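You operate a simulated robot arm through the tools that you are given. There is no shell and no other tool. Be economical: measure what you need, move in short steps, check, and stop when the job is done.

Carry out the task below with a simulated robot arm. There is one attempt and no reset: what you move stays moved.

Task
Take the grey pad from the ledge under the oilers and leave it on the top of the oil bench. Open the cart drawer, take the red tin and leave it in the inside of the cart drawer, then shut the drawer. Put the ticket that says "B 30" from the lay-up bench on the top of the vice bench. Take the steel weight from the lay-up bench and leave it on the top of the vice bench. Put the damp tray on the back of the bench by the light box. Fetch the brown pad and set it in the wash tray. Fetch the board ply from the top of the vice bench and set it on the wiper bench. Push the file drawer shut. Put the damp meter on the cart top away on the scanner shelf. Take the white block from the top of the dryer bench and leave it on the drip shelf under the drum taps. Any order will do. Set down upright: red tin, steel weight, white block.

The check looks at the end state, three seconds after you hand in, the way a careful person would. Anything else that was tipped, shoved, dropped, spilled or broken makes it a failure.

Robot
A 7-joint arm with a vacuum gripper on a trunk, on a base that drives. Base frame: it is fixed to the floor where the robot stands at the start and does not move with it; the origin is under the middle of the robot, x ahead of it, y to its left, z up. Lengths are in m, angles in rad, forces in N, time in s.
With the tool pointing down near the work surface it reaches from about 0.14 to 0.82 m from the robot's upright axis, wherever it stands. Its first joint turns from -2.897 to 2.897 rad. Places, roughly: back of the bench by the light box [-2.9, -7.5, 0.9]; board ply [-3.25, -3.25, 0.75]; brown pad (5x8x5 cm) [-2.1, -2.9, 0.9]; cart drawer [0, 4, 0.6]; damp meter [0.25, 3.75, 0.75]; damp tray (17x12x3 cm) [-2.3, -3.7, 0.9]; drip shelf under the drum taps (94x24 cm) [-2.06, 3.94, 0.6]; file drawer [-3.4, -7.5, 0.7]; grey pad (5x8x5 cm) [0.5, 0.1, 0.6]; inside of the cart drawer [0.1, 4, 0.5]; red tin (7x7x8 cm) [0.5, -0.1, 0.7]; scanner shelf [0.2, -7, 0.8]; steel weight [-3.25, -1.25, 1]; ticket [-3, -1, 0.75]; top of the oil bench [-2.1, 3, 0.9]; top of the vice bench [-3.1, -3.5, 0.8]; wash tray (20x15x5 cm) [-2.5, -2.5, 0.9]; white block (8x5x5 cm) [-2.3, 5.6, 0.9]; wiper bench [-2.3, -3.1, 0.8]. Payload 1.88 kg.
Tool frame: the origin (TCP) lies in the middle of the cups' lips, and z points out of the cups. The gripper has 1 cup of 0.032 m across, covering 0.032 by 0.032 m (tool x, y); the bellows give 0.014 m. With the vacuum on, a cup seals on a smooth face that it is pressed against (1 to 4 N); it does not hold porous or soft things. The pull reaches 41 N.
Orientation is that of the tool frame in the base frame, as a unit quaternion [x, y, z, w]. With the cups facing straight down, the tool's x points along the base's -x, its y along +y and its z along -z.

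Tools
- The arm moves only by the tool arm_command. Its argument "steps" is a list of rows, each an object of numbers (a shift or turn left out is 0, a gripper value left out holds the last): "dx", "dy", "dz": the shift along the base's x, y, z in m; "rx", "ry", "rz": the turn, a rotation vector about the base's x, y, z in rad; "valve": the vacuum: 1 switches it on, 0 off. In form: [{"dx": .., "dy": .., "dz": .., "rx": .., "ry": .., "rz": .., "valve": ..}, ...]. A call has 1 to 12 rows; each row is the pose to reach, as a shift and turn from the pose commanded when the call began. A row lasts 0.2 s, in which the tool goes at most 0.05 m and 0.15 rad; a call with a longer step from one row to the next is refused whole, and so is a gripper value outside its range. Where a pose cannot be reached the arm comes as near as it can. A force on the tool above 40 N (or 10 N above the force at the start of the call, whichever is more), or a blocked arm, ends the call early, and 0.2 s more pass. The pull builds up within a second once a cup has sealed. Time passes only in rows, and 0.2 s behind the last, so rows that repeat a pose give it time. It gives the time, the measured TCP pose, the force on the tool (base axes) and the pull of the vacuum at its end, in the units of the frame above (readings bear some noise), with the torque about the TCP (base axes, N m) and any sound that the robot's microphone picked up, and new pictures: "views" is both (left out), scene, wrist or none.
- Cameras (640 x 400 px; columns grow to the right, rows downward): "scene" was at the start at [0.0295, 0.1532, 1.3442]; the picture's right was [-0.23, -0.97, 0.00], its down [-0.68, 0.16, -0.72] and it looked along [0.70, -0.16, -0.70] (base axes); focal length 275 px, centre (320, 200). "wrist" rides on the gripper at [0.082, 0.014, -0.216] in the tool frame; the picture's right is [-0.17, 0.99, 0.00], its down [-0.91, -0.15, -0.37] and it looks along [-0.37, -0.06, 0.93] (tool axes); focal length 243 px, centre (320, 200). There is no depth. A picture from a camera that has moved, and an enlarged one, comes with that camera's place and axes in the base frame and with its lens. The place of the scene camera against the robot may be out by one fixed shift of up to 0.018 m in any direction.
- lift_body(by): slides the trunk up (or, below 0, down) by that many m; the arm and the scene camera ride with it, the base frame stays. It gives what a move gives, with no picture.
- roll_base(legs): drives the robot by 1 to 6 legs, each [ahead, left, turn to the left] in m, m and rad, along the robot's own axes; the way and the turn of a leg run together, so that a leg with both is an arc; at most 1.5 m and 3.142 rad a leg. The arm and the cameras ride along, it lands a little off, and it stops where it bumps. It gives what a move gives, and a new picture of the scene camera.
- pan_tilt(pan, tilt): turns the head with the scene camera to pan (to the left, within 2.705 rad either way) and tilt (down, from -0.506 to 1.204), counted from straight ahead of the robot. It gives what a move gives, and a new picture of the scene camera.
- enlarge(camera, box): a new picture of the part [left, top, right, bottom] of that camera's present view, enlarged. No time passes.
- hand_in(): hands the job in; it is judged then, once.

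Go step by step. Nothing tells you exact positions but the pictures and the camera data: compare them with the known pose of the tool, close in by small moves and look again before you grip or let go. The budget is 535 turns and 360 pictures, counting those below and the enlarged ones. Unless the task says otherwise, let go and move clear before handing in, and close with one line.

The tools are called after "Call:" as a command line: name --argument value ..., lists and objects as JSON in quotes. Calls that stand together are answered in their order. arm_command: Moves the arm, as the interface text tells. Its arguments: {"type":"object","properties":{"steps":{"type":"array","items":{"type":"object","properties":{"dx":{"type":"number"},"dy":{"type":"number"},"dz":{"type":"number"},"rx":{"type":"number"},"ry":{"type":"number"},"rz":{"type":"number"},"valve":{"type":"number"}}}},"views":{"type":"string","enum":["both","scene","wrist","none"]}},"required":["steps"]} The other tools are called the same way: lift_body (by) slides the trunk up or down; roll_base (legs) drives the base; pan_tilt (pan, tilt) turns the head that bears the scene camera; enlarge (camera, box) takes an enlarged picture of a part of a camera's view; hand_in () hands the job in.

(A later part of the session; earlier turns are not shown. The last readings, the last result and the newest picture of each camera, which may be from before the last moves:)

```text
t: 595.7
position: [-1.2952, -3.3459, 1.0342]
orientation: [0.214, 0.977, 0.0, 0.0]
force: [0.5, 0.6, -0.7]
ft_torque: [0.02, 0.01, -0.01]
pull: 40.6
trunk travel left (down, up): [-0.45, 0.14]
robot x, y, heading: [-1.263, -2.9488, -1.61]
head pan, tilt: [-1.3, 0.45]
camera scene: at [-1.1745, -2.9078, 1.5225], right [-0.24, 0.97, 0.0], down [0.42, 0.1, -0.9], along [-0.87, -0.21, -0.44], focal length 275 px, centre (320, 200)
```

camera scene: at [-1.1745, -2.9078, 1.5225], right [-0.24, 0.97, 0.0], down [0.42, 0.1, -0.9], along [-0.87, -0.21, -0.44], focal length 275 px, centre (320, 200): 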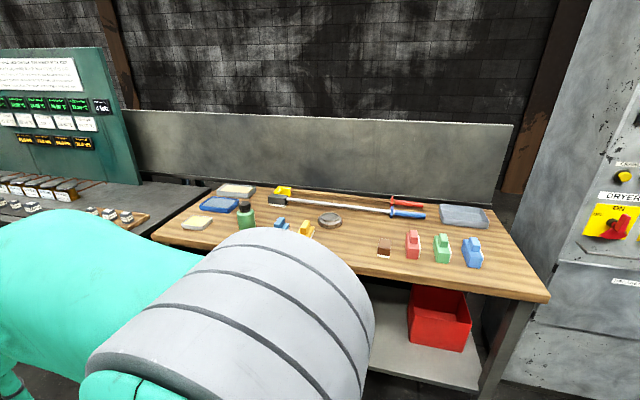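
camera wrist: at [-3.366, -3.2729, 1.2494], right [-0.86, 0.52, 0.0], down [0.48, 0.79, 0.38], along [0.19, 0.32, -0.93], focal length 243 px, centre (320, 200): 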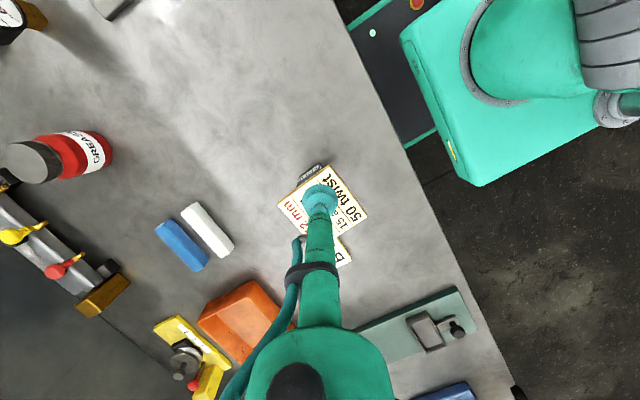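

This is the wiper bench with pads, wash tray (grey, right) and trays on the left. I turn to face it.

Call:
roll_base --legs '[[0, 0, -1.535]]'

Call:
pan_tilt --pan 0.1 --tilt 0.55

Call:
enlarge --camera "scene" --box '[60, 100, 420, 300]'

```text
t: 599.8
position: [-1.658, -2.9353, 1.0333]
orientation: [0.827, 0.563, 0.0, 0.0]
force: [0.4, -1.0, -0.8]
ft_torque: [0.0, 0.0, -0.02]
pull: 40.6
trunk travel left (down, up): [-0.45, 0.14]
robot x, y, heading: [-1.2589, -2.9507, -3.119]
head pan, tilt: [-1.3, 0.45]
camera scene: at [-1.2138, -3.0154, 1.5225], right [0.96, 0.29, 0.0], down [0.13, -0.42, -0.9], along [-0.26, 0.86, -0.44], focal length 275 px, centre (320, 200)
```

scene: 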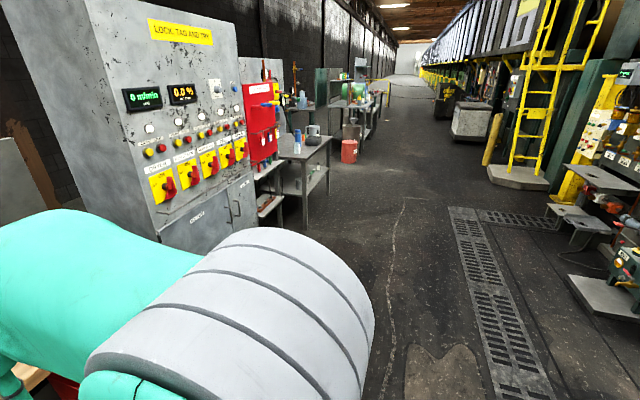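

```text
t: 601.4
position: [-1.6584, -2.9366, 1.0346]
orientation: [0.827, 0.563, 0.0, 0.0]
force: [-0.8, 0.2, -1.3]
ft_torque: [0.03, 0.01, -0.02]
pull: 40.4
trunk travel left (down, up): [-0.45, 0.14]
robot x, y, heading: [-1.2615, -2.9494, -3.118]
head pan, tilt: [0.099, 0.55]
camera scene: at [-1.2764, -3.1142, 1.5134], right [-0.12, 0.99, 0.0], down [0.52, 0.06, -0.85], along [-0.85, -0.1, -0.52], focal length 275 px, centre (320, 200)
```

scene: 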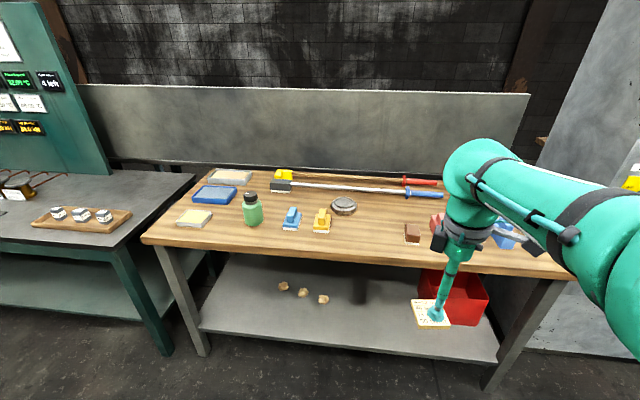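

```text
1.78 times, centred on (240, 200) of scene
camera zoom: at [-1.2764, -3.1142, 1.5134], right [-0.12, 0.99, 0.0], down [0.52, 0.06, -0.85], along [-0.85, -0.1, -0.52], focal length 489 px, centre (462, 200)
```

zoom: 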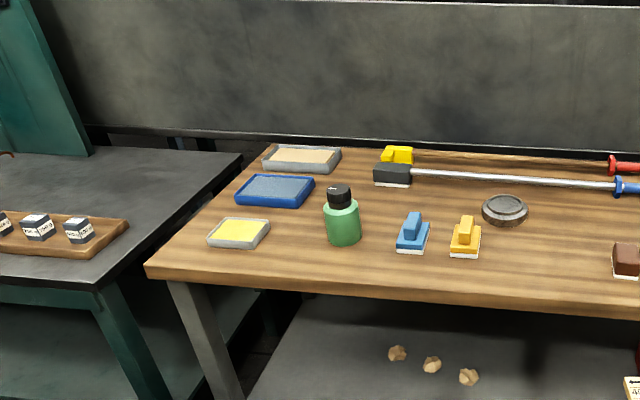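

The damp tray is the blue one at about (-2.3, -3.7); the free spot for the ply is at the front, about (-2.13, -3.04). I drive closer and set the ply there.

Call:
roll_base --legs '[[0.25, 0, -0.02]]'

Call:
arm_command --steps '[{"dx": -0.045, "dy": -0.015}, {"dx": -0.09, "dy": -0.03}, {"dx": -0.13, "dy": -0.05}, {"dx": -0.17, "dy": -0.07}, {"dx": -0.2, "dy": -0.09}, {"dx": -0.22, "dy": -0.1}, {"dx": -0.22, "dy": -0.1, "dz": -0.04}, {"dx": -0.22, "dy": -0.1, "dz": -0.08}, {"dx": -0.22, "dy": -0.1, "dz": -0.08}]' --views "both"

```text
t: 603.2
position: [-1.9023, -2.9317, 1.0329]
orientation: [0.832, 0.555, 0.0, 0.0]
force: [-0.5, -0.2, 0.2]
ft_torque: [0.01, 0.03, 0.0]
pull: 40.7
trunk travel left (down, up): [-0.45, 0.14]
robot x, y, heading: [-1.5068, -2.9486, -3.14]
head pan, tilt: [0.099, 0.55]
camera scene: at [-1.5245, -3.1169, 1.5134], right [-0.1, 0.99, 0.0], down [0.52, 0.05, -0.85], along [-0.85, -0.09, -0.52], focal length 275 px, centre (320, 200)
```

scene: 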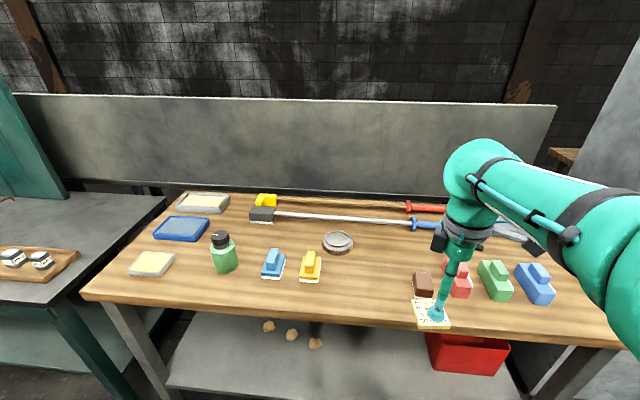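

```text
t: 605.2
position: [-2.121, -3.0309, 0.9513]
orientation: [0.832, 0.555, 0.0, 0.0]
force: [-1.0, -0.2, -0.5]
ft_torque: [-0.02, 0.0, 0.0]
pull: 40.7
trunk travel left (down, up): [-0.45, 0.14]
robot x, y, heading: [-1.506, -2.9505, -3.138]
head pan, tilt: [0.099, 0.55]
camera scene: at [-1.5248, -3.1169, 1.5134], right [-0.1, 0.99, 0.0], down [0.52, 0.05, -0.85], along [-0.85, -0.09, -0.52], focal length 275 px, centre (320, 200)
camera wrist: at [-2.0766, -2.9621, 1.1677], right [0.85, -0.53, 0.0], down [-0.49, -0.78, 0.37], along [-0.2, -0.32, -0.93], focal length 243 px, centre (320, 200)
```

scene: 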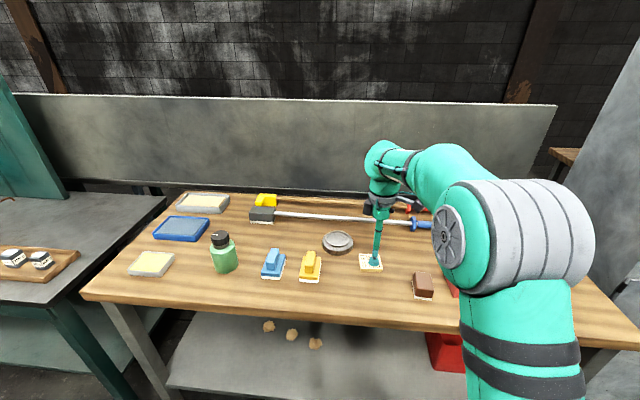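
wrist: 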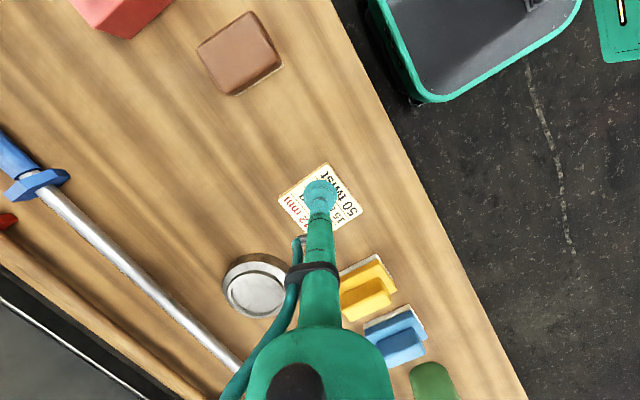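

Call:
arm_command --steps '[{"dz": -0.04}, {"dz": -0.06}, {"dz": -0.072}, {"dz": -0.082}, {"dz": -0.09}, {"dz": -0.098}, {"dz": -0.106}, {"dz": -0.114}, {"dz": -0.122}]' --views "wrist"

```text
t: 607.0
position: [-2.1265, -3.0328, 0.8466]
orientation: [0.832, 0.555, -0.007, -0.004]
force: [0.5, 1.6, 12.2]
ft_torque: [0.02, -0.08, 0.09]
pull: 40.7
trunk travel left (down, up): [-0.45, 0.14]
robot x, y, heading: [-1.5037, -2.9498, -3.142]
head pan, tilt: [0.099, 0.55]
stopped in row 9: the force on the tool passed its limit (the readings are from after the stop); the commanded pose is now the measured one
camera wrist: at [-2.0788, -2.9623, 1.0619], right [0.85, -0.53, -0.01], down [-0.49, -0.78, 0.38], along [-0.21, -0.32, -0.92], focal length 243 px, centre (320, 200)
```

wrist: 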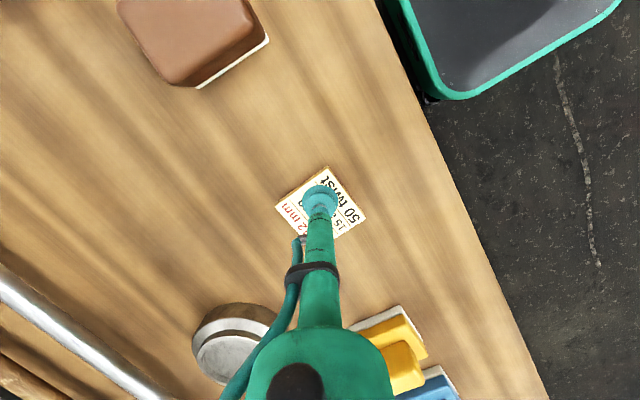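

Contact. I release, lift and move over the brown pad near (-2.125, -2.885).

Call:
arm_command --steps '[{"valve": 0}, {}, {}, {}, {}, {"dz": 0.02}, {"dz": 0.06}, {"dz": 0.1, "ry": -0.016}, {"dz": 0.13, "ry": -0.016}, {"dz": 0.13, "dy": 0.05, "ry": -0.016}, {"dz": 0.13, "dy": 0.1, "ry": -0.016}, {"dz": 0.13, "dy": 0.147, "ry": -0.016}]' --views "both"

```text
t: 609.6
position: [-2.125, -2.8818, 0.9701]
orientation: [0.832, 0.555, 0.004, 0.002]
force: [0.4, -0.5, -0.3]
ft_torque: [0.0, 0.03, 0.01]
pull: 0.1
trunk travel left (down, up): [-0.45, 0.14]
robot x, y, heading: [-1.5067, -2.9526, -3.145]
head pan, tilt: [0.099, 0.55]
camera scene: at [-1.5245, -3.1171, 1.5134], right [-0.1, 0.99, 0.0], down [0.52, 0.05, -0.85], along [-0.85, -0.09, -0.52], focal length 275 px, centre (320, 200)
camera wrist: at [-2.0817, -2.8124, 1.1866], right [0.85, -0.53, 0.01], down [-0.5, -0.79, 0.37], along [-0.19, -0.32, -0.93], focal length 243 px, centre (320, 200)
```

scene: 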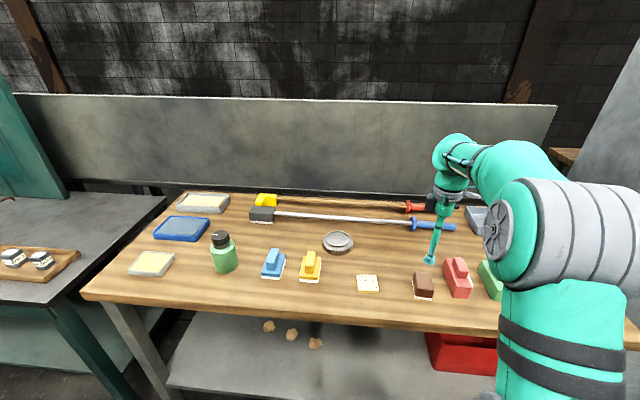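
wrist: 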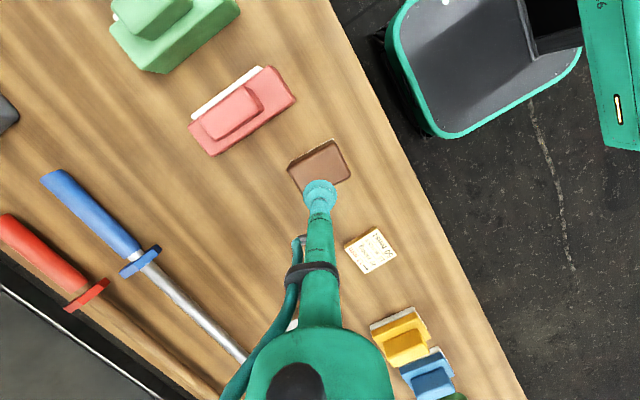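

Call:
arm_command --steps '[{"dx": 0.002, "dz": -0.04, "valve": 1}, {"dx": 0.002, "dz": -0.065}, {"dx": 0.002, "dz": -0.075}, {"dx": 0.002, "dz": -0.083}, {"dx": 0.002, "dz": -0.091}, {"dx": 0.002, "dz": -0.099}, {"dx": 0.002, "dz": -0.106}, {"dx": 0.002, "dz": -0.106}]' --views "none"

```text
t: 611.1
position: [-2.1275, -2.8836, 0.88]
orientation: [0.831, 0.556, -0.002, 0.0]
force: [-2.2, 0.4, 10.6]
ft_torque: [0.06, -0.13, 0.12]
pull: 40.3
trunk travel left (down, up): [-0.45, 0.14]
robot x, y, heading: [-1.509, -2.954, -3.141]
head pan, tilt: [0.099, 0.55]
stopped in row 7: the force on the tool passed its limit (the readings are from after the stop); the commanded pose is now the measured one
```

Call:
arm_command --steps '[{"dz": 0.03}, {"dz": 0.07}, {"dz": 0.11}, {"dz": 0.15}, {"dz": 0.15, "dx": 0.04}, {"dz": 0.15, "dx": 0.08}, {"dz": 0.15, "dx": 0.12}]' --views "none"

Call:
roll_base --legs '[[0, -0.42, 0]]'

Call:
arm_command --steps '[{"dz": 0}]' --views "wrist"

```text
t: 612.7
position: [-2.0037, -2.8844, 1.0264]
orientation: [0.832, 0.554, 0.0, 0.001]
force: [-0.8, -0.1, -0.4]
ft_torque: [0.0, -0.06, 0.01]
pull: 41.1
trunk travel left (down, up): [-0.45, 0.14]
robot x, y, heading: [-1.5044, -2.9527, -3.134]
head pan, tilt: [0.099, 0.55]
```

```text
t: 615.2
position: [-2.0062, -2.4791, 1.0267]
orientation: [0.83, 0.558, 0.0, 0.001]
force: [0.0, 0.3, -1.5]
ft_torque: [0.0, 0.0, -0.02]
pull: 40.6
trunk travel left (down, up): [-0.45, 0.14]
robot x, y, heading: [-1.5088, -2.5437, -3.125]
head pan, tilt: [0.099, 0.55]
camera scene: at [-1.526, -2.7071, 1.5134], right [-0.11, 0.99, 0.0], down [0.52, 0.06, -0.85], along [-0.85, -0.09, -0.52], focal length 275 px, centre (320, 200)
```

scene: 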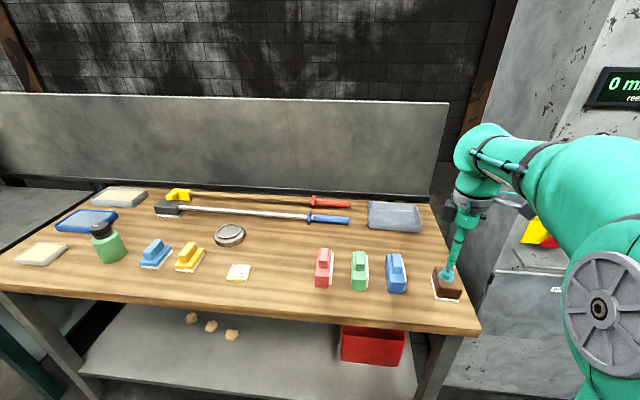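

```text
t: 615.6
position: [-2.0071, -2.4769, 1.0268]
orientation: [0.83, 0.558, 0.001, 0.001]
force: [-0.6, -0.4, -1.0]
ft_torque: [0.01, 0.03, 0.02]
pull: 41.1
trunk travel left (down, up): [-0.45, 0.14]
robot x, y, heading: [-1.5116, -2.5419, -3.131]
head pan, tilt: [0.099, 0.55]
camera wrist: at [-1.9631, -2.409, 1.2422], right [0.85, -0.53, 0.0], down [-0.49, -0.79, 0.37], along [-0.2, -0.32, -0.93], focal length 243 px, centre (320, 200)
```

wrist: 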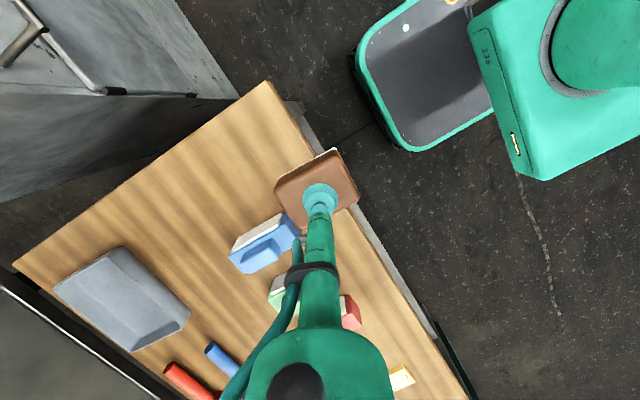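

The wash tray is centred near (-2.51, -2.51). I raise the trunk, roll closer (slightly left to keep clear of the cabinet) and reach over it.

Call:
lift_body --by 0.12

Call:
roll_base --legs '[[0, 0.1, -0.01], [0.2, 0, 0]]'

Call:
arm_command --steps '[{"dx": -0.045}, {"dx": -0.09}, {"dx": -0.135}, {"dx": -0.18, "dy": 0.01}, {"dx": -0.2, "dy": 0.04}, {"dx": -0.2, "dy": 0.04}]' --views "both"

```text
t: 617.1
position: [-2.0077, -2.4777, 1.1463]
orientation: [0.83, 0.558, 0.0, 0.001]
force: [0.5, 0.5, -0.9]
ft_torque: [0.0, 0.02, 0.03]
pull: 40.4
trunk travel left (down, up): [-0.57, 0.02]
robot x, y, heading: [-1.5103, -2.5447, -3.126]
head pan, tilt: [0.099, 0.55]
```

```text
t: 619.5
position: [-2.2089, -2.5722, 1.1467]
orientation: [0.833, 0.553, 0.0, 0.001]
force: [-0.1, 0.1, -0.7]
ft_torque: [0.0, -0.03, 0.01]
pull: 41.2
trunk travel left (down, up): [-0.57, 0.02]
robot x, y, heading: [-1.7098, -2.642, 3.143]
head pan, tilt: [0.099, 0.55]
camera scene: at [-1.7313, -2.8062, 1.6334], right [-0.1, 1.0, 0.0], down [0.52, 0.05, -0.85], along [-0.85, -0.08, -0.52], focal length 275 px, centre (320, 200)
```

scene: 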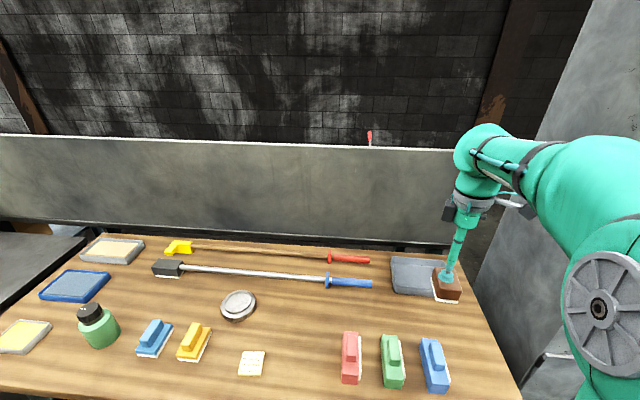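

```text
t: 620.9
position: [-2.408, -2.531, 1.1429]
orientation: [0.833, 0.554, 0.0, 0.001]
force: [0.1, -0.3, -0.7]
ft_torque: [-0.02, 0.0, 0.02]
pull: 40.8
trunk travel left (down, up): [-0.57, 0.02]
robot x, y, heading: [-1.7093, -2.6401, 3.14]
head pan, tilt: [0.099, 0.55]
camera scene: at [-1.7308, -2.8059, 1.6335], right [-0.1, 1.0, 0.0], down [0.52, 0.05, -0.85], along [-0.85, -0.08, -0.52], focal length 275 px, centre (320, 200)
camera wrist: at [-2.3633, -2.4621, 1.3592], right [0.85, -0.53, 0.0], down [-0.5, -0.78, 0.37], along [-0.2, -0.32, -0.93], focal length 243 px, centre (320, 200)
```

scene: 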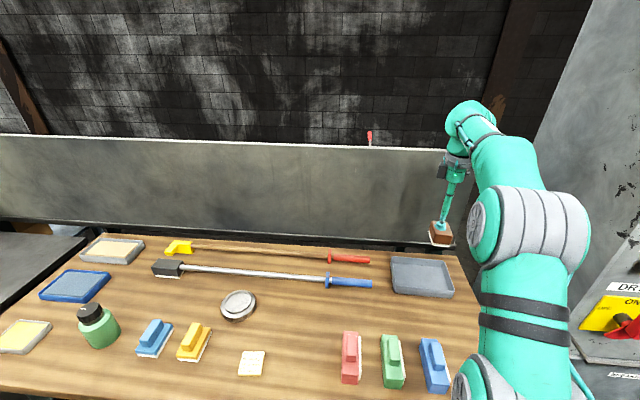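
wrist: 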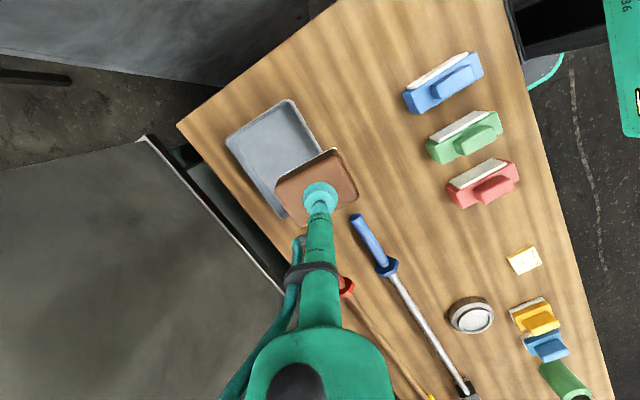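

Call:
arm_command --steps '[{"dx": -0.04, "dy": 0.012}, {"dx": -0.082, "dy": 0.024}, {"dx": -0.082, "dy": 0.024, "dz": -0.045}, {"dx": -0.082, "dy": 0.024, "dz": -0.09}, {"dx": -0.082, "dy": 0.024, "dz": -0.135}, {"dx": -0.082, "dy": 0.024, "dz": -0.165}, {"dx": -0.082, "dy": 0.024, "dz": -0.165}]' --views "both"

```text
t: 622.5
position: [-2.4909, -2.5111, 0.9834]
orientation: [0.833, 0.553, 0.0, 0.001]
force: [-0.3, -0.1, 0.0]
ft_torque: [-0.03, 0.02, -0.02]
pull: 40.5
out of reach, approached as far as the arm can: row 2
trunk travel left (down, up): [-0.57, 0.02]
robot x, y, heading: [-1.7099, -2.6413, 3.14]
head pan, tilt: [0.099, 0.55]
camera scene: at [-1.7312, -2.8062, 1.6334], right [-0.1, 1.0, 0.0], down [0.52, 0.05, -0.85], along [-0.85, -0.08, -0.52], focal length 275 px, centre (320, 200)
camera wrist: at [-2.4448, -2.4426, 1.1992], right [0.85, -0.53, 0.0], down [-0.5, -0.78, 0.37], along [-0.2, -0.32, -0.93], focal length 243 px, centre (320, 200)
```

scene: 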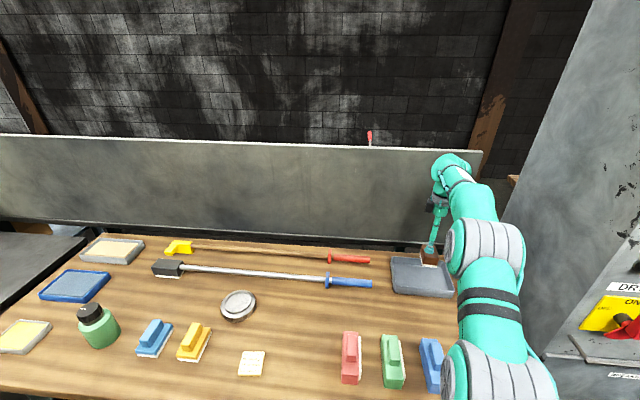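
wrist: 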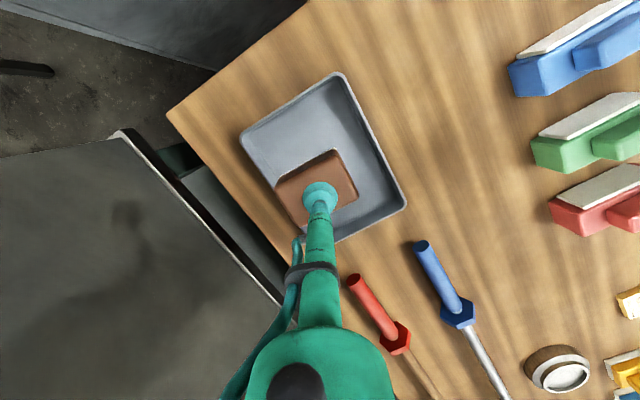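

Centred over the wash tray. I lower the pad into it.

Call:
arm_command --steps '[{"dx": 0.002, "dy": -0.002, "dz": -0.03}, {"dx": 0.002, "dy": -0.002, "dz": -0.05}, {"dx": 0.002, "dy": -0.002, "dz": -0.062}, {"dx": 0.002, "dy": -0.002, "dz": -0.072}, {"dx": 0.002, "dy": -0.002, "dz": -0.08}, {"dx": 0.002, "dy": -0.002, "dz": -0.088}, {"dx": 0.002, "dy": -0.002, "dz": -0.096}, {"dx": 0.002, "dy": -0.002, "dz": -0.104}, {"dx": 0.002, "dy": -0.002, "dz": -0.112}]' --views "wrist"

```text
t: 624.4
position: [-2.4956, -2.5113, 0.8865]
orientation: [0.832, 0.555, -0.005, -0.004]
force: [-3.2, 0.8, 9.5]
ft_torque: [0.05, -0.21, 0.08]
pull: 40.2
trunk travel left (down, up): [-0.57, 0.02]
robot x, y, heading: [-1.7131, -2.6427, 3.139]
head pan, tilt: [0.099, 0.55]
stopped in row 9: the force on the tool passed its limit (the readings are from after the stop); the commanded pose is now the measured one
camera wrist: at [-2.447, -2.4422, 1.1004], right [0.85, -0.53, -0.01], down [-0.49, -0.79, 0.38], along [-0.21, -0.31, -0.93], focal length 243 px, centre (320, 200)
```

wrist: 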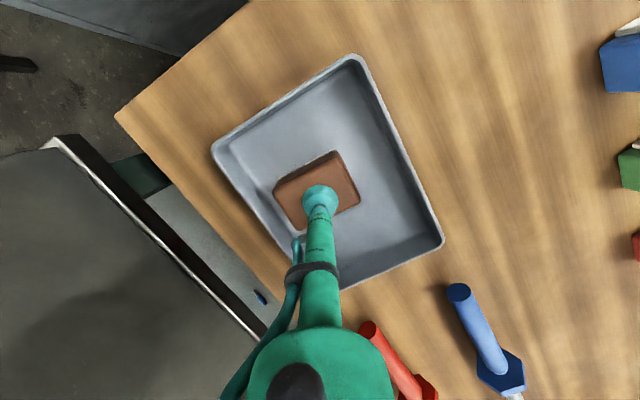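

Call:
arm_command --steps '[{"valve": 0}, {}, {}, {}, {}, {"dz": 0.02}, {"dz": 0.06}, {"dz": 0.1}, {"dz": 0.14}, {"dz": 0.16, "dx": 0.04}, {"dz": 0.16, "dx": 0.08}, {"dz": 0.16, "dx": 0.12}]' --views "both"

```text
t: 627.0
position: [-2.373, -2.5093, 1.0426]
orientation: [0.832, 0.554, -0.003, -0.002]
force: [-0.2, 0.2, 0.2]
ft_torque: [0.01, 0.0, 0.01]
pull: 0.1
trunk travel left (down, up): [-0.57, 0.02]
robot x, y, heading: [-1.7115, -2.6444, -3.141]
head pan, tilt: [0.099, 0.55]
camera scene: at [-1.7306, -2.8063, 1.6334], right [-0.1, 0.99, 0.0], down [0.52, 0.05, -0.85], along [-0.85, -0.08, -0.52], focal length 275 px, centre (320, 200)
camera wrist: at [-2.3261, -2.4403, 1.2578], right [0.85, -0.53, -0.01], down [-0.49, -0.79, 0.38], along [-0.21, -0.32, -0.93], focal length 243 px, centre (320, 200)
```

scene: 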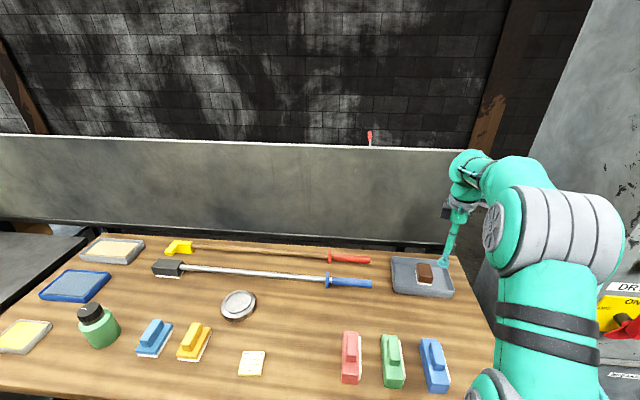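
wrist: 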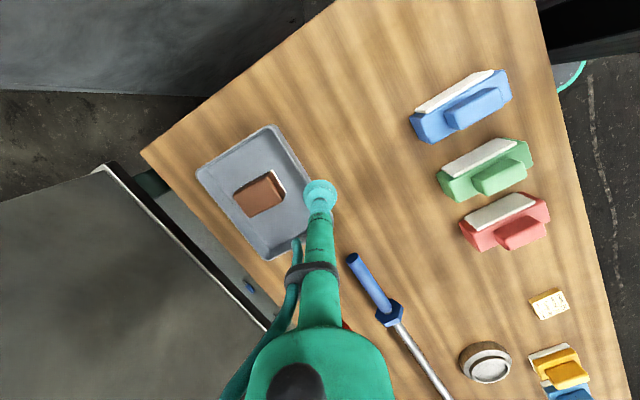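

Brown pad is in the wash tray. Now the damp tray: I retract and go left along the bench.

Call:
arm_command --steps '[{"dx": 0.04, "dz": 0.02}, {"dx": 0.08, "dz": 0.04}, {"dx": 0.12, "dz": 0.04}, {"dx": 0.16, "dz": 0.04}, {"dx": 0.2, "dz": 0.04}]' --views "none"

Call:
roll_base --legs '[[-0.2, 0, 0], [0, 1.05, 0]]'

Call:
pan_tilt --pan 0.1 --tilt 0.7

Call:
enlarge --camera "scene" --box '[220, 140, 420, 280]'

```text
t: 628.2
position: [-2.1743, -2.51, 1.079]
orientation: [0.833, 0.554, -0.003, -0.003]
force: [-0.1, 0.0, -0.1]
ft_torque: [0.02, -0.03, 0.02]
pull: 0.1
trunk travel left (down, up): [-0.57, 0.02]
robot x, y, heading: [-1.71, -2.6402, -3.14]
head pan, tilt: [0.099, 0.55]
```

```text
t: 634.7
position: [-1.9704, -3.5605, 1.0788]
orientation: [0.827, 0.562, -0.003, -0.003]
force: [-0.4, 0.5, -0.1]
ft_torque: [0.03, -0.01, 0.02]
pull: 0.0
trunk travel left (down, up): [-0.57, 0.02]
robot x, y, heading: [-1.5025, -3.6813, -3.125]
head pan, tilt: [0.099, 0.55]
camera scene: at [-1.5235, -3.8477, 1.6334], right [-0.12, 0.99, 0.0], down [0.52, 0.06, -0.85], along [-0.85, -0.1, -0.52], focal length 275 px, centre (320, 200)
```

scene: 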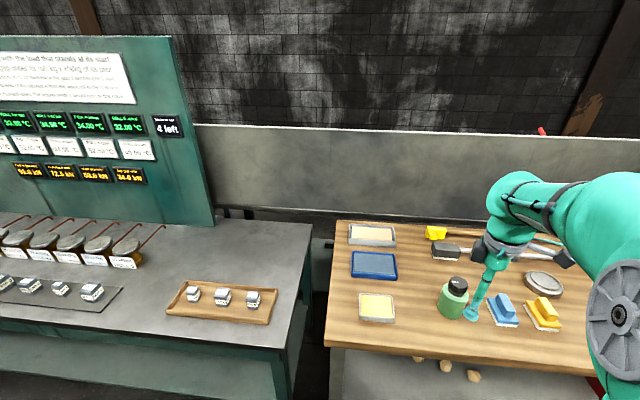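

```text
t: 635.4
position: [-1.9709, -3.5583, 1.0793]
orientation: [0.828, 0.561, -0.004, -0.003]
force: [0.7, 0.0, 0.1]
ft_torque: [0.03, -0.02, -0.01]
pull: 0.0
trunk travel left (down, up): [-0.57, 0.02]
robot x, y, heading: [-1.5037, -3.6808, -3.123]
head pan, tilt: [0.099, 0.7]
camera scene: at [-1.5187, -3.8471, 1.6203], right [-0.12, 0.99, 0.0], down [0.64, 0.07, -0.77], along [-0.76, -0.09, -0.64], focal length 275 px, centre (320, 200)
```

scene: 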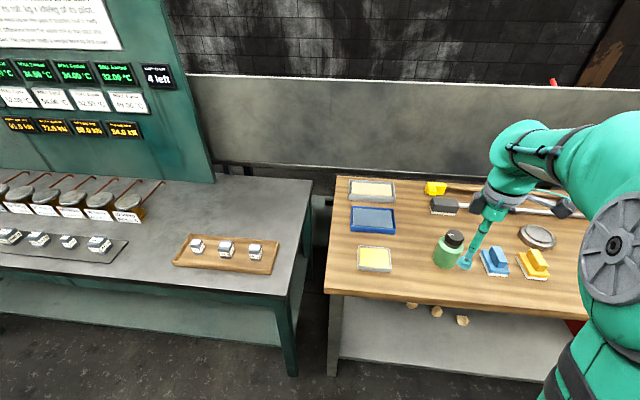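

```text
2.86 times, centred on (320, 210) of scene
camera zoom: at [-1.5187, -3.8471, 1.6203], right [-0.12, 0.99, 0.0], down [0.64, 0.07, -0.77], along [-0.76, -0.09, -0.64], focal length 786 px, centre (320, 171)
```

zoom: 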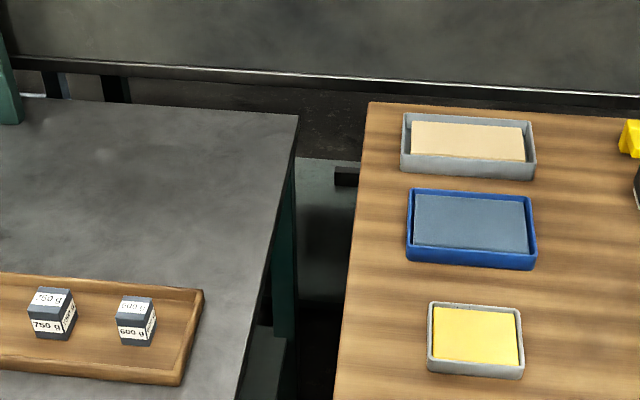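

Three trays: the blue one at (-2.32, -3.73) matches the damp tray in place and size. I move over it.

Call:
arm_command --steps '[{"dy": -0.045}, {"dy": -0.09}, {"dy": -0.135}, {"dy": -0.17}, {"dy": -0.17}]' --views "none"

Call:
roll_base --legs '[[0.2, 0, -0.018]]'

Call:
arm_command --steps '[{"dx": -0.045}, {"dx": -0.09}, {"dx": -0.135}, {"dx": -0.145, "dz": -0.04}, {"dx": -0.145, "dz": -0.08}, {"dx": -0.145, "dz": -0.1}, {"dx": -0.145, "dz": -0.1}]' --views "both"

```text
t: 636.6
position: [-1.9702, -3.7313, 1.0801]
orientation: [0.827, 0.561, -0.003, -0.003]
force: [-0.1, -0.9, -0.4]
ft_torque: [0.0, -0.04, 0.03]
pull: 0.0
trunk travel left (down, up): [-0.57, 0.02]
robot x, y, heading: [-1.506, -3.6826, -3.126]
head pan, tilt: [0.099, 0.7]
```

```text
t: 638.2
position: [-2.1685, -3.7242, 1.0799]
orientation: [0.833, 0.553, -0.003, -0.003]
force: [-0.8, 0.7, 0.0]
ft_torque: [0.06, -0.03, 0.0]
pull: 0.1
trunk travel left (down, up): [-0.57, 0.02]
robot x, y, heading: [-1.7012, -3.683, 3.138]
head pan, tilt: [0.099, 0.7]
camera scene: at [-1.7199, -3.8482, 1.6203], right [-0.1, 1.0, 0.0], down [0.64, 0.06, -0.76], along [-0.76, -0.07, -0.64], focal length 275 px, centre (320, 200)
```

scene: 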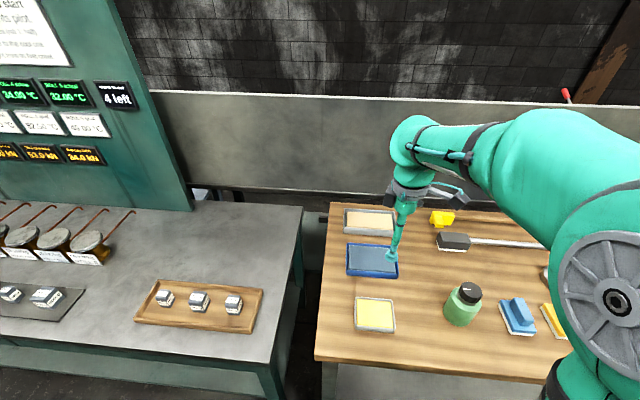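

```text
t: 639.8
position: [-2.3116, -3.7209, 0.9798]
orientation: [0.833, 0.553, -0.003, -0.003]
force: [-0.1, -1.3, -0.5]
ft_torque: [0.03, 0.02, -0.01]
pull: 0.0
trunk travel left (down, up): [-0.57, 0.02]
robot x, y, heading: [-1.7062, -3.6832, 3.14]
head pan, tilt: [0.099, 0.7]
camera scene: at [-1.7197, -3.8482, 1.6203], right [-0.1, 1.0, 0.0], down [0.64, 0.06, -0.76], along [-0.76, -0.07, -0.64], focal length 275 px, centre (320, 200)
camera wrist: at [-2.2652, -3.6527, 1.1948], right [0.85, -0.53, -0.01], down [-0.49, -0.78, 0.38], along [-0.21, -0.32, -0.93], focal length 243 px, centre (320, 200)
```

scene: 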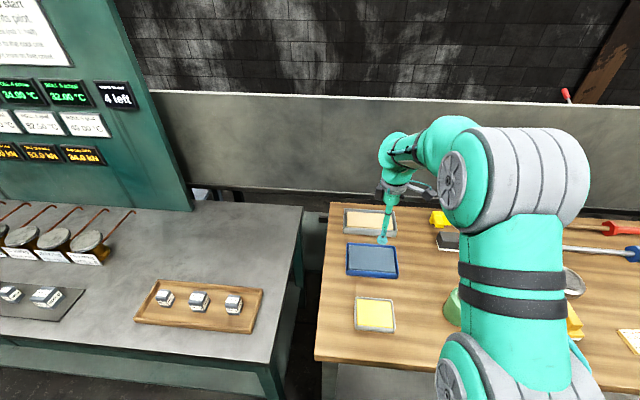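
wrist: 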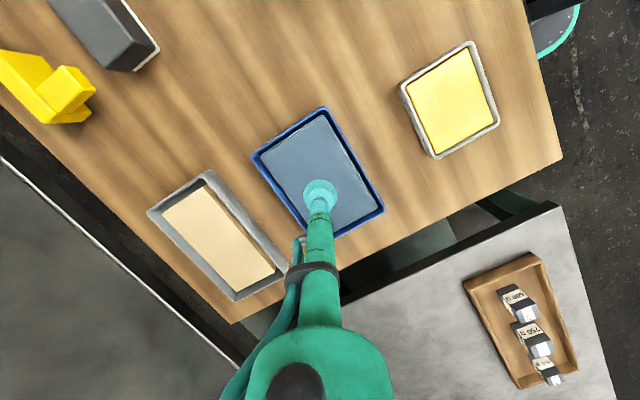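

Call:
arm_command --steps '[{"dx": -0.01, "dy": -0.013, "dz": -0.04, "valve": 1}, {"dx": -0.01, "dy": -0.013, "dz": -0.075}, {"dx": -0.01, "dy": -0.013, "dz": -0.09}, {"dx": -0.01, "dy": -0.013, "dz": -0.1}, {"dx": -0.01, "dy": -0.013, "dz": -0.108}, {"dx": -0.01, "dy": -0.013, "dz": -0.116}, {"dx": -0.01, "dy": -0.013, "dz": -0.124}, {"dx": -0.01, "dy": -0.013, "dz": -0.132}, {"dx": -0.01, "dy": -0.013, "dz": -0.14}]' --views "wrist"

```text
t: 641.5
position: [-2.3258, -3.7375, 0.8623]
orientation: [0.833, 0.554, -0.008, -0.006]
force: [3.5, 0.6, 12.5]
ft_torque: [0.08, -0.25, 0.3]
pull: 40.9
trunk travel left (down, up): [-0.57, 0.02]
robot x, y, heading: [-1.7037, -3.6812, 3.138]
head pan, tilt: [0.099, 0.7]
stopped in row 8: the force on the tool passed its limit (the readings are from after the stop); the commanded pose is now the measured one
camera wrist: at [-2.2768, -3.6681, 1.0773], right [0.85, -0.53, -0.02], down [-0.49, -0.79, 0.38], along [-0.22, -0.32, -0.92], focal length 243 px, centre (320, 200)
```

wrist: 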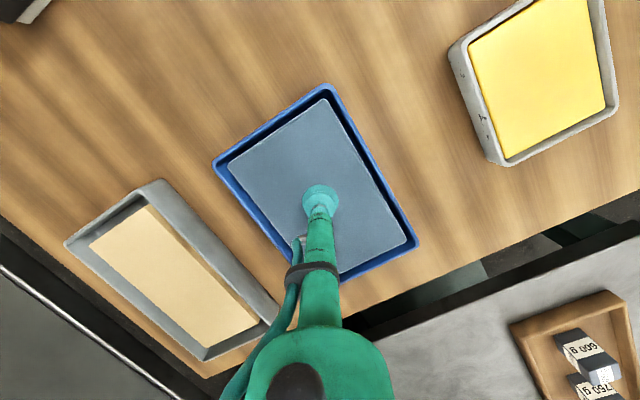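

Sealed. I lift a little and check that the whole tray comes up.

Call:
arm_command --steps '[{"dz": 0.02}, {"dz": 0.04}, {"dz": 0.06, "ry": -0.02}, {"dz": 0.09, "ry": -0.02}, {"dz": 0.09, "ry": -0.02}]' --views "both"

```text
t: 642.7
position: [-2.3241, -3.7353, 0.9503]
orientation: [0.833, 0.553, 0.003, 0.0]
force: [0.2, 0.4, -7.5]
ft_torque: [0.03, -0.03, -0.05]
pull: 40.9
trunk travel left (down, up): [-0.57, 0.02]
robot x, y, heading: [-1.7073, -3.6809, 3.142]
head pan, tilt: [0.099, 0.7]
camera scene: at [-1.7198, -3.848, 1.6202], right [-0.1, 1.0, 0.0], down [0.64, 0.06, -0.76], along [-0.76, -0.07, -0.64], focal length 275 px, centre (320, 200)
camera wrist: at [-2.2791, -3.6665, 1.1658], right [0.85, -0.53, 0.0], down [-0.5, -0.78, 0.37], along [-0.2, -0.32, -0.93], focal length 243 px, centre (320, 200)
```

scene: 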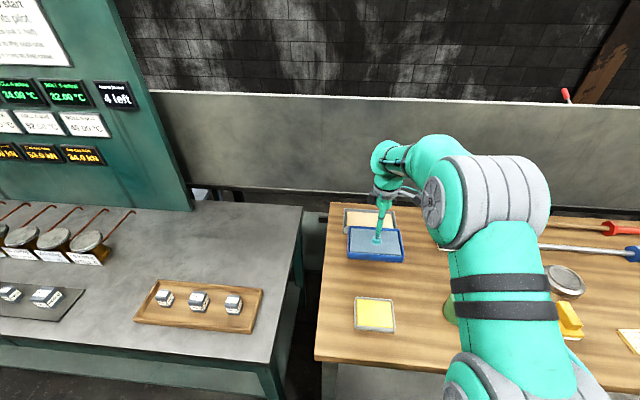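
wrist: 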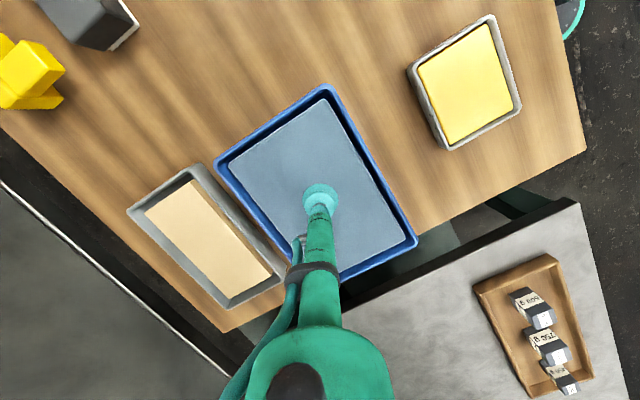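

The whole tray is up. I raise, retract and take it around the south end to the light-box bench.

Call:
arm_command --steps '[{"dz": 0.04}, {"dz": 0.08}, {"dz": 0.1, "dx": 0.03}, {"dz": 0.1, "dx": 0.07}, {"dz": 0.1, "dx": 0.11}, {"dz": 0.1, "dx": 0.15}, {"dz": 0.1, "dx": 0.18}]' --views "none"

Call:
roll_base --legs '[[-0.65, 0, 0], [0, 0, 1.571], [1.4, 0, 0], [1.4, 0, 0], [1.2, 0, 0]]'

Call:
pan_tilt --pan -0.6 --tilt 0.45

```text
t: 644.3
position: [-2.147, -3.7365, 1.051]
orientation: [0.833, 0.554, 0.002, 0.0]
force: [0.7, 0.3, -8.8]
ft_torque: [0.05, 0.02, 0.01]
pull: 40.8
trunk travel left (down, up): [-0.57, 0.02]
robot x, y, heading: [-1.7048, -3.68, 3.138]
head pan, tilt: [0.099, 0.7]
```

```text
t: 670.6
position: [-1.249, -8.1488, 1.0512]
orientation: [0.23, 0.973, 0.003, -0.002]
force: [-0.7, 0.5, -9.7]
ft_torque: [0.02, 0.01, 0.0]
pull: 39.8
trunk travel left (down, up): [-0.57, 0.02]
robot x, y, heading: [-1.2714, -7.7034, -1.643]
head pan, tilt: [0.099, 0.7]
camera scene: at [-1.0923, -7.7327, 1.6203], right [-1.0, -0.03, 0.0], down [-0.02, 0.64, -0.76], along [0.02, -0.76, -0.64], focal length 275 px, centre (320, 200)
```

scene: 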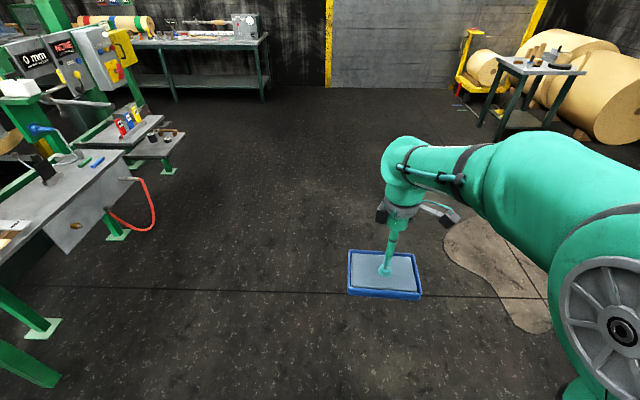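

```text
t: 671.7
position: [-1.2499, -8.1485, 1.0499]
orientation: [0.23, 0.973, 0.002, -0.002]
force: [-1.1, -0.6, -8.6]
ft_torque: [0.03, 0.05, -0.02]
pull: 40.4
trunk travel left (down, up): [-0.57, 0.02]
robot x, y, heading: [-1.2721, -7.7025, -1.642]
head pan, tilt: [-0.6, 0.45]
camera scene: at [-1.1519, -7.7198, 1.6424], right [-0.78, 0.62, 0.0], down [0.27, 0.34, -0.9], along [-0.56, -0.71, -0.44], focal length 275 px, centre (320, 200)
```

scene: 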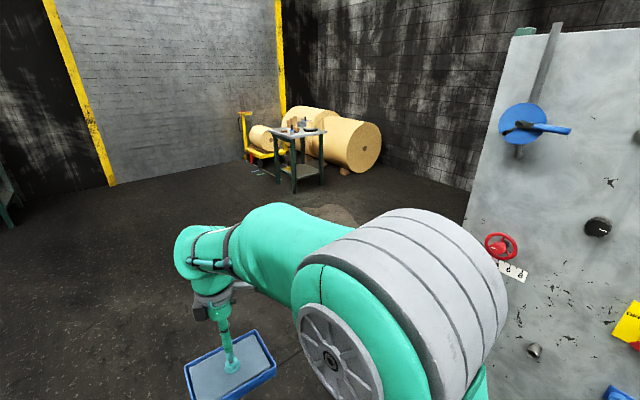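

Call:
roll_base --legs '[[1.25, 0, 0.07], [0, 0, -1.571], [1.3, 0, 0], [1.35, 0, 0]]'

```text
t: 694.4
position: [-4.4387, -8.9355, 1.0507]
orientation: [0.843, 0.538, 0.002, 0.0]
force: [-0.1, 0.1, -8.5]
ft_torque: [0.05, -0.01, -0.01]
pull: 40.5
trunk travel left (down, up): [-0.57, 0.02]
robot x, y, heading: [-3.9919, -8.9021, 3.106]
head pan, tilt: [-0.6, 0.45]
camera scene: at [-4.0044, -9.002, 1.6424], right [0.6, 0.8, 0.0], down [0.35, -0.26, -0.9], along [-0.72, 0.54, -0.44], focal length 275 px, centre (320, 200)
```

scene: 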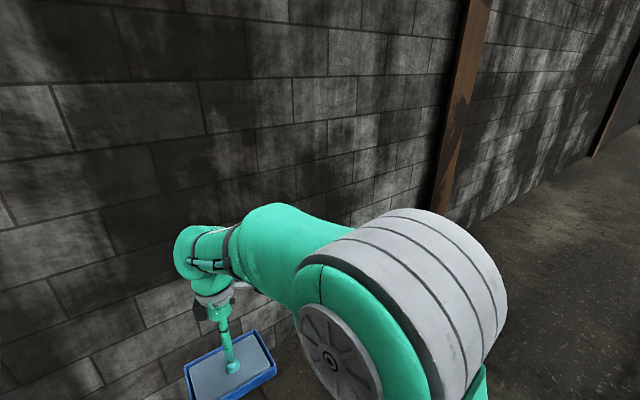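

Call:
roll_base --legs '[[-0.15, 0, 0], [0, 0, 3.14], [-0.1, 0, 0.035], [0, 1.35, 0]]'

Call:
pan_tilt --pan 0.0 --tilt 0.6

```text
t: 710.1
position: [-3.3866, -7.5236, 1.0497]
orientation: [-0.526, 0.851, 0.001, -0.002]
force: [0.0, 0.0, -8.6]
ft_torque: [-0.05, 0.05, 0.01]
pull: 40.8
trunk travel left (down, up): [-0.57, 0.02]
robot x, y, heading: [-3.8311, -7.5467, -0.07]
head pan, tilt: [-0.6, 0.45]
camera scene: at [-3.7981, -7.4268, 1.6424], right [-0.62, -0.78, 0.0], down [-0.34, 0.27, -0.9], along [0.71, -0.56, -0.44], focal length 275 px, centre (320, 200)
```

scene: 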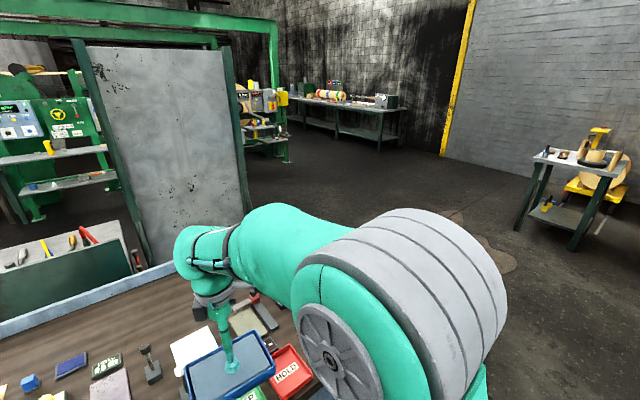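

```text
t: 711.1
position: [-3.3869, -7.5231, 1.0519]
orientation: [-0.525, 0.851, 0.0, -0.003]
force: [-0.1, -0.1, -9.6]
ft_torque: [-0.02, 0.02, -0.03]
pull: 40.4
trunk travel left (down, up): [-0.57, 0.02]
robot x, y, heading: [-3.8319, -7.5487, -0.067]
head pan, tilt: [0.0, 0.6]
camera scene: at [-3.7819, -7.376, 1.6289], right [-0.07, -1.0, 0.0], down [-0.56, 0.04, -0.83], along [0.82, -0.06, -0.56], focal length 275 px, centre (320, 200)
```

scene: 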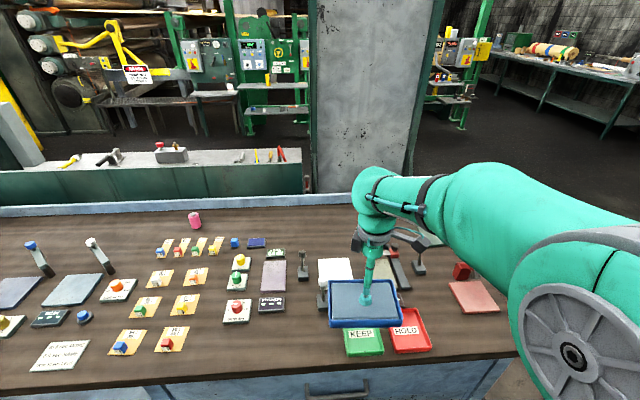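

The free strip at the bench back near (-2.91, -7.5) is visible behind the light box. I straighten up, raise and come closer.

Call:
arm_command --steps '[{"dz": 0.04}, {"dz": 0.05}, {"dz": 0.05}]' --views "none"

Call:
roll_base --legs '[[0, 0, 0.067], [0.13, 0, 0]]'

Call:
arm_command --steps '[{"dx": 0.045}, {"dx": 0.09}, {"dx": 0.135}, {"dx": 0.18}, {"dx": 0.22}, {"dx": 0.22}]' --views "both"

```text
t: 711.9
position: [-3.3842, -7.5216, 1.0999]
orientation: [-0.525, 0.851, 0.001, -0.003]
force: [-0.3, -0.1, -8.6]
ft_torque: [-0.04, 0.03, 0.01]
pull: 40.5
trunk travel left (down, up): [-0.57, 0.02]
robot x, y, heading: [-3.8324, -7.546, -0.071]
head pan, tilt: [0.0, 0.6]
```

```text
t: 713.6
position: [-3.2558, -7.4915, 1.1003]
orientation: [-0.552, 0.834, 0.001, -0.002]
force: [-0.1, 0.9, -9.6]
ft_torque: [-0.03, 0.08, 0.0]
pull: 40.7
trunk travel left (down, up): [-0.57, 0.02]
robot x, y, heading: [-3.7008, -7.5452, -0.002]
head pan, tilt: [0.0, 0.6]
camera scene: at [-3.6605, -7.3742, 1.6289], right [0.0, -1.0, 0.0], down [-0.57, 0.0, -0.82], along [0.82, 0.0, -0.57], focal length 275 px, centre (320, 200)
```

scene: 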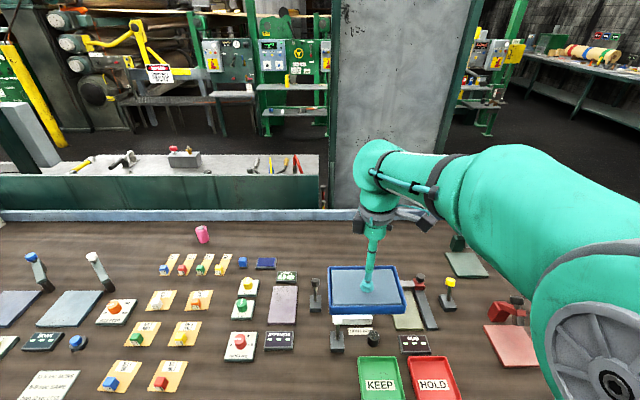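

```text
t: 715.0
position: [-3.0341, -7.4927, 1.0984]
orientation: [-0.553, 0.833, 0.002, -0.003]
force: [-0.3, 0.5, -9.4]
ft_torque: [-0.05, 0.06, -0.01]
pull: 40.5
trunk travel left (down, up): [-0.57, 0.02]
robot x, y, heading: [-3.6975, -7.5487, -0.008]
head pan, tilt: [0.0, 0.6]
camera scene: at [-3.6607, -7.3742, 1.6289], right [0.0, -1.0, 0.0], down [-0.57, 0.0, -0.82], along [0.82, 0.0, -0.57], focal length 275 px, centre (320, 200)
camera wrist: at [-3.0771, -7.5659, 1.3143], right [-0.84, 0.54, 0.0], down [0.5, 0.78, 0.37], along [0.2, 0.31, -0.93], focal length 243 px, centre (320, 200)
```

scene: 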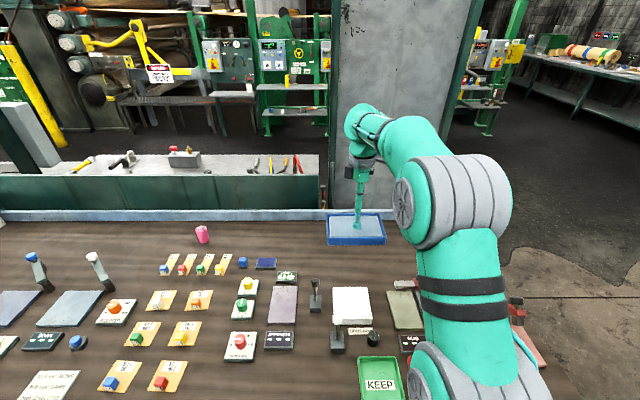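
wrist: 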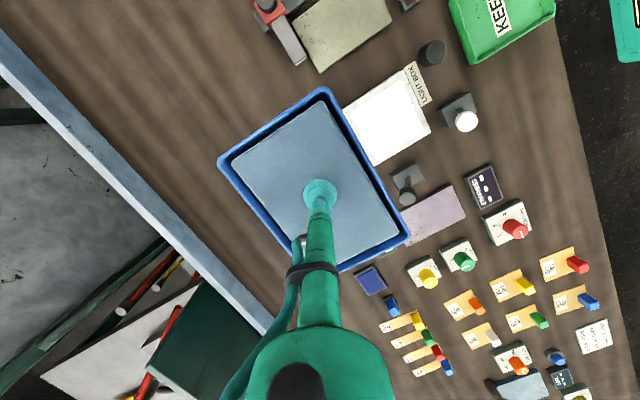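

Good: the strip behind the "LIGHT BOX" is free. I move the tray to (-2.92, -7.5) and lower.

Call:
arm_command --steps '[{"dx": 0.03}, {"dx": 0.06}, {"dx": 0.09, "dz": -0.02}, {"dx": 0.113, "dz": -0.05}, {"dx": 0.113, "dz": -0.09}, {"dx": 0.113, "dz": -0.12}, {"dx": 0.113, "dz": -0.14}, {"dx": 0.113, "dz": -0.14}]' --views "both"

```text
t: 716.8
position: [-2.9223, -7.4911, 0.9586]
orientation: [-0.553, 0.833, 0.001, -0.002]
force: [-0.7, 0.2, -9.1]
ft_torque: [-0.02, 0.01, 0.03]
pull: 40.6
trunk travel left (down, up): [-0.57, 0.02]
robot x, y, heading: [-3.7008, -7.5452, -0.0]
head pan, tilt: [0.0, 0.6]
camera scene: at [-3.6607, -7.3742, 1.6289], right [0.0, -1.0, 0.0], down [-0.57, 0.0, -0.82], along [0.82, 0.0, -0.57], focal length 275 px, centre (320, 200)
camera wrist: at [-2.9645, -7.5626, 1.1752], right [-0.84, 0.54, 0.0], down [0.5, 0.78, 0.37], along [0.2, 0.31, -0.93], focal length 243 px, centre (320, 200)
```

scene: 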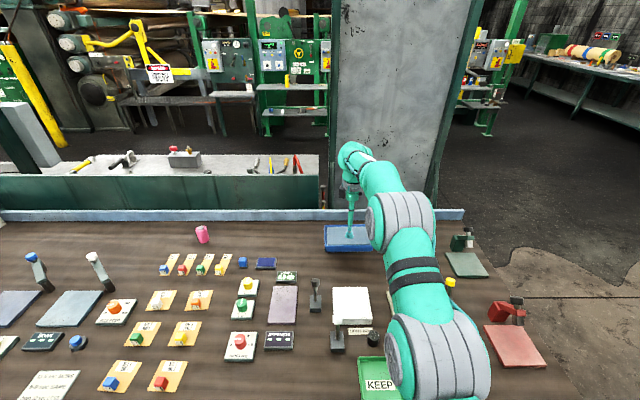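
wrist: 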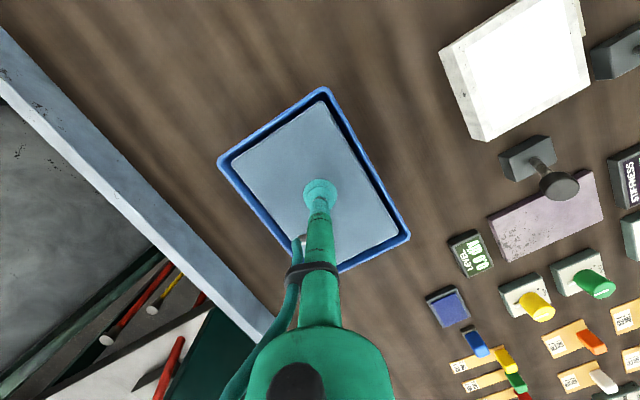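

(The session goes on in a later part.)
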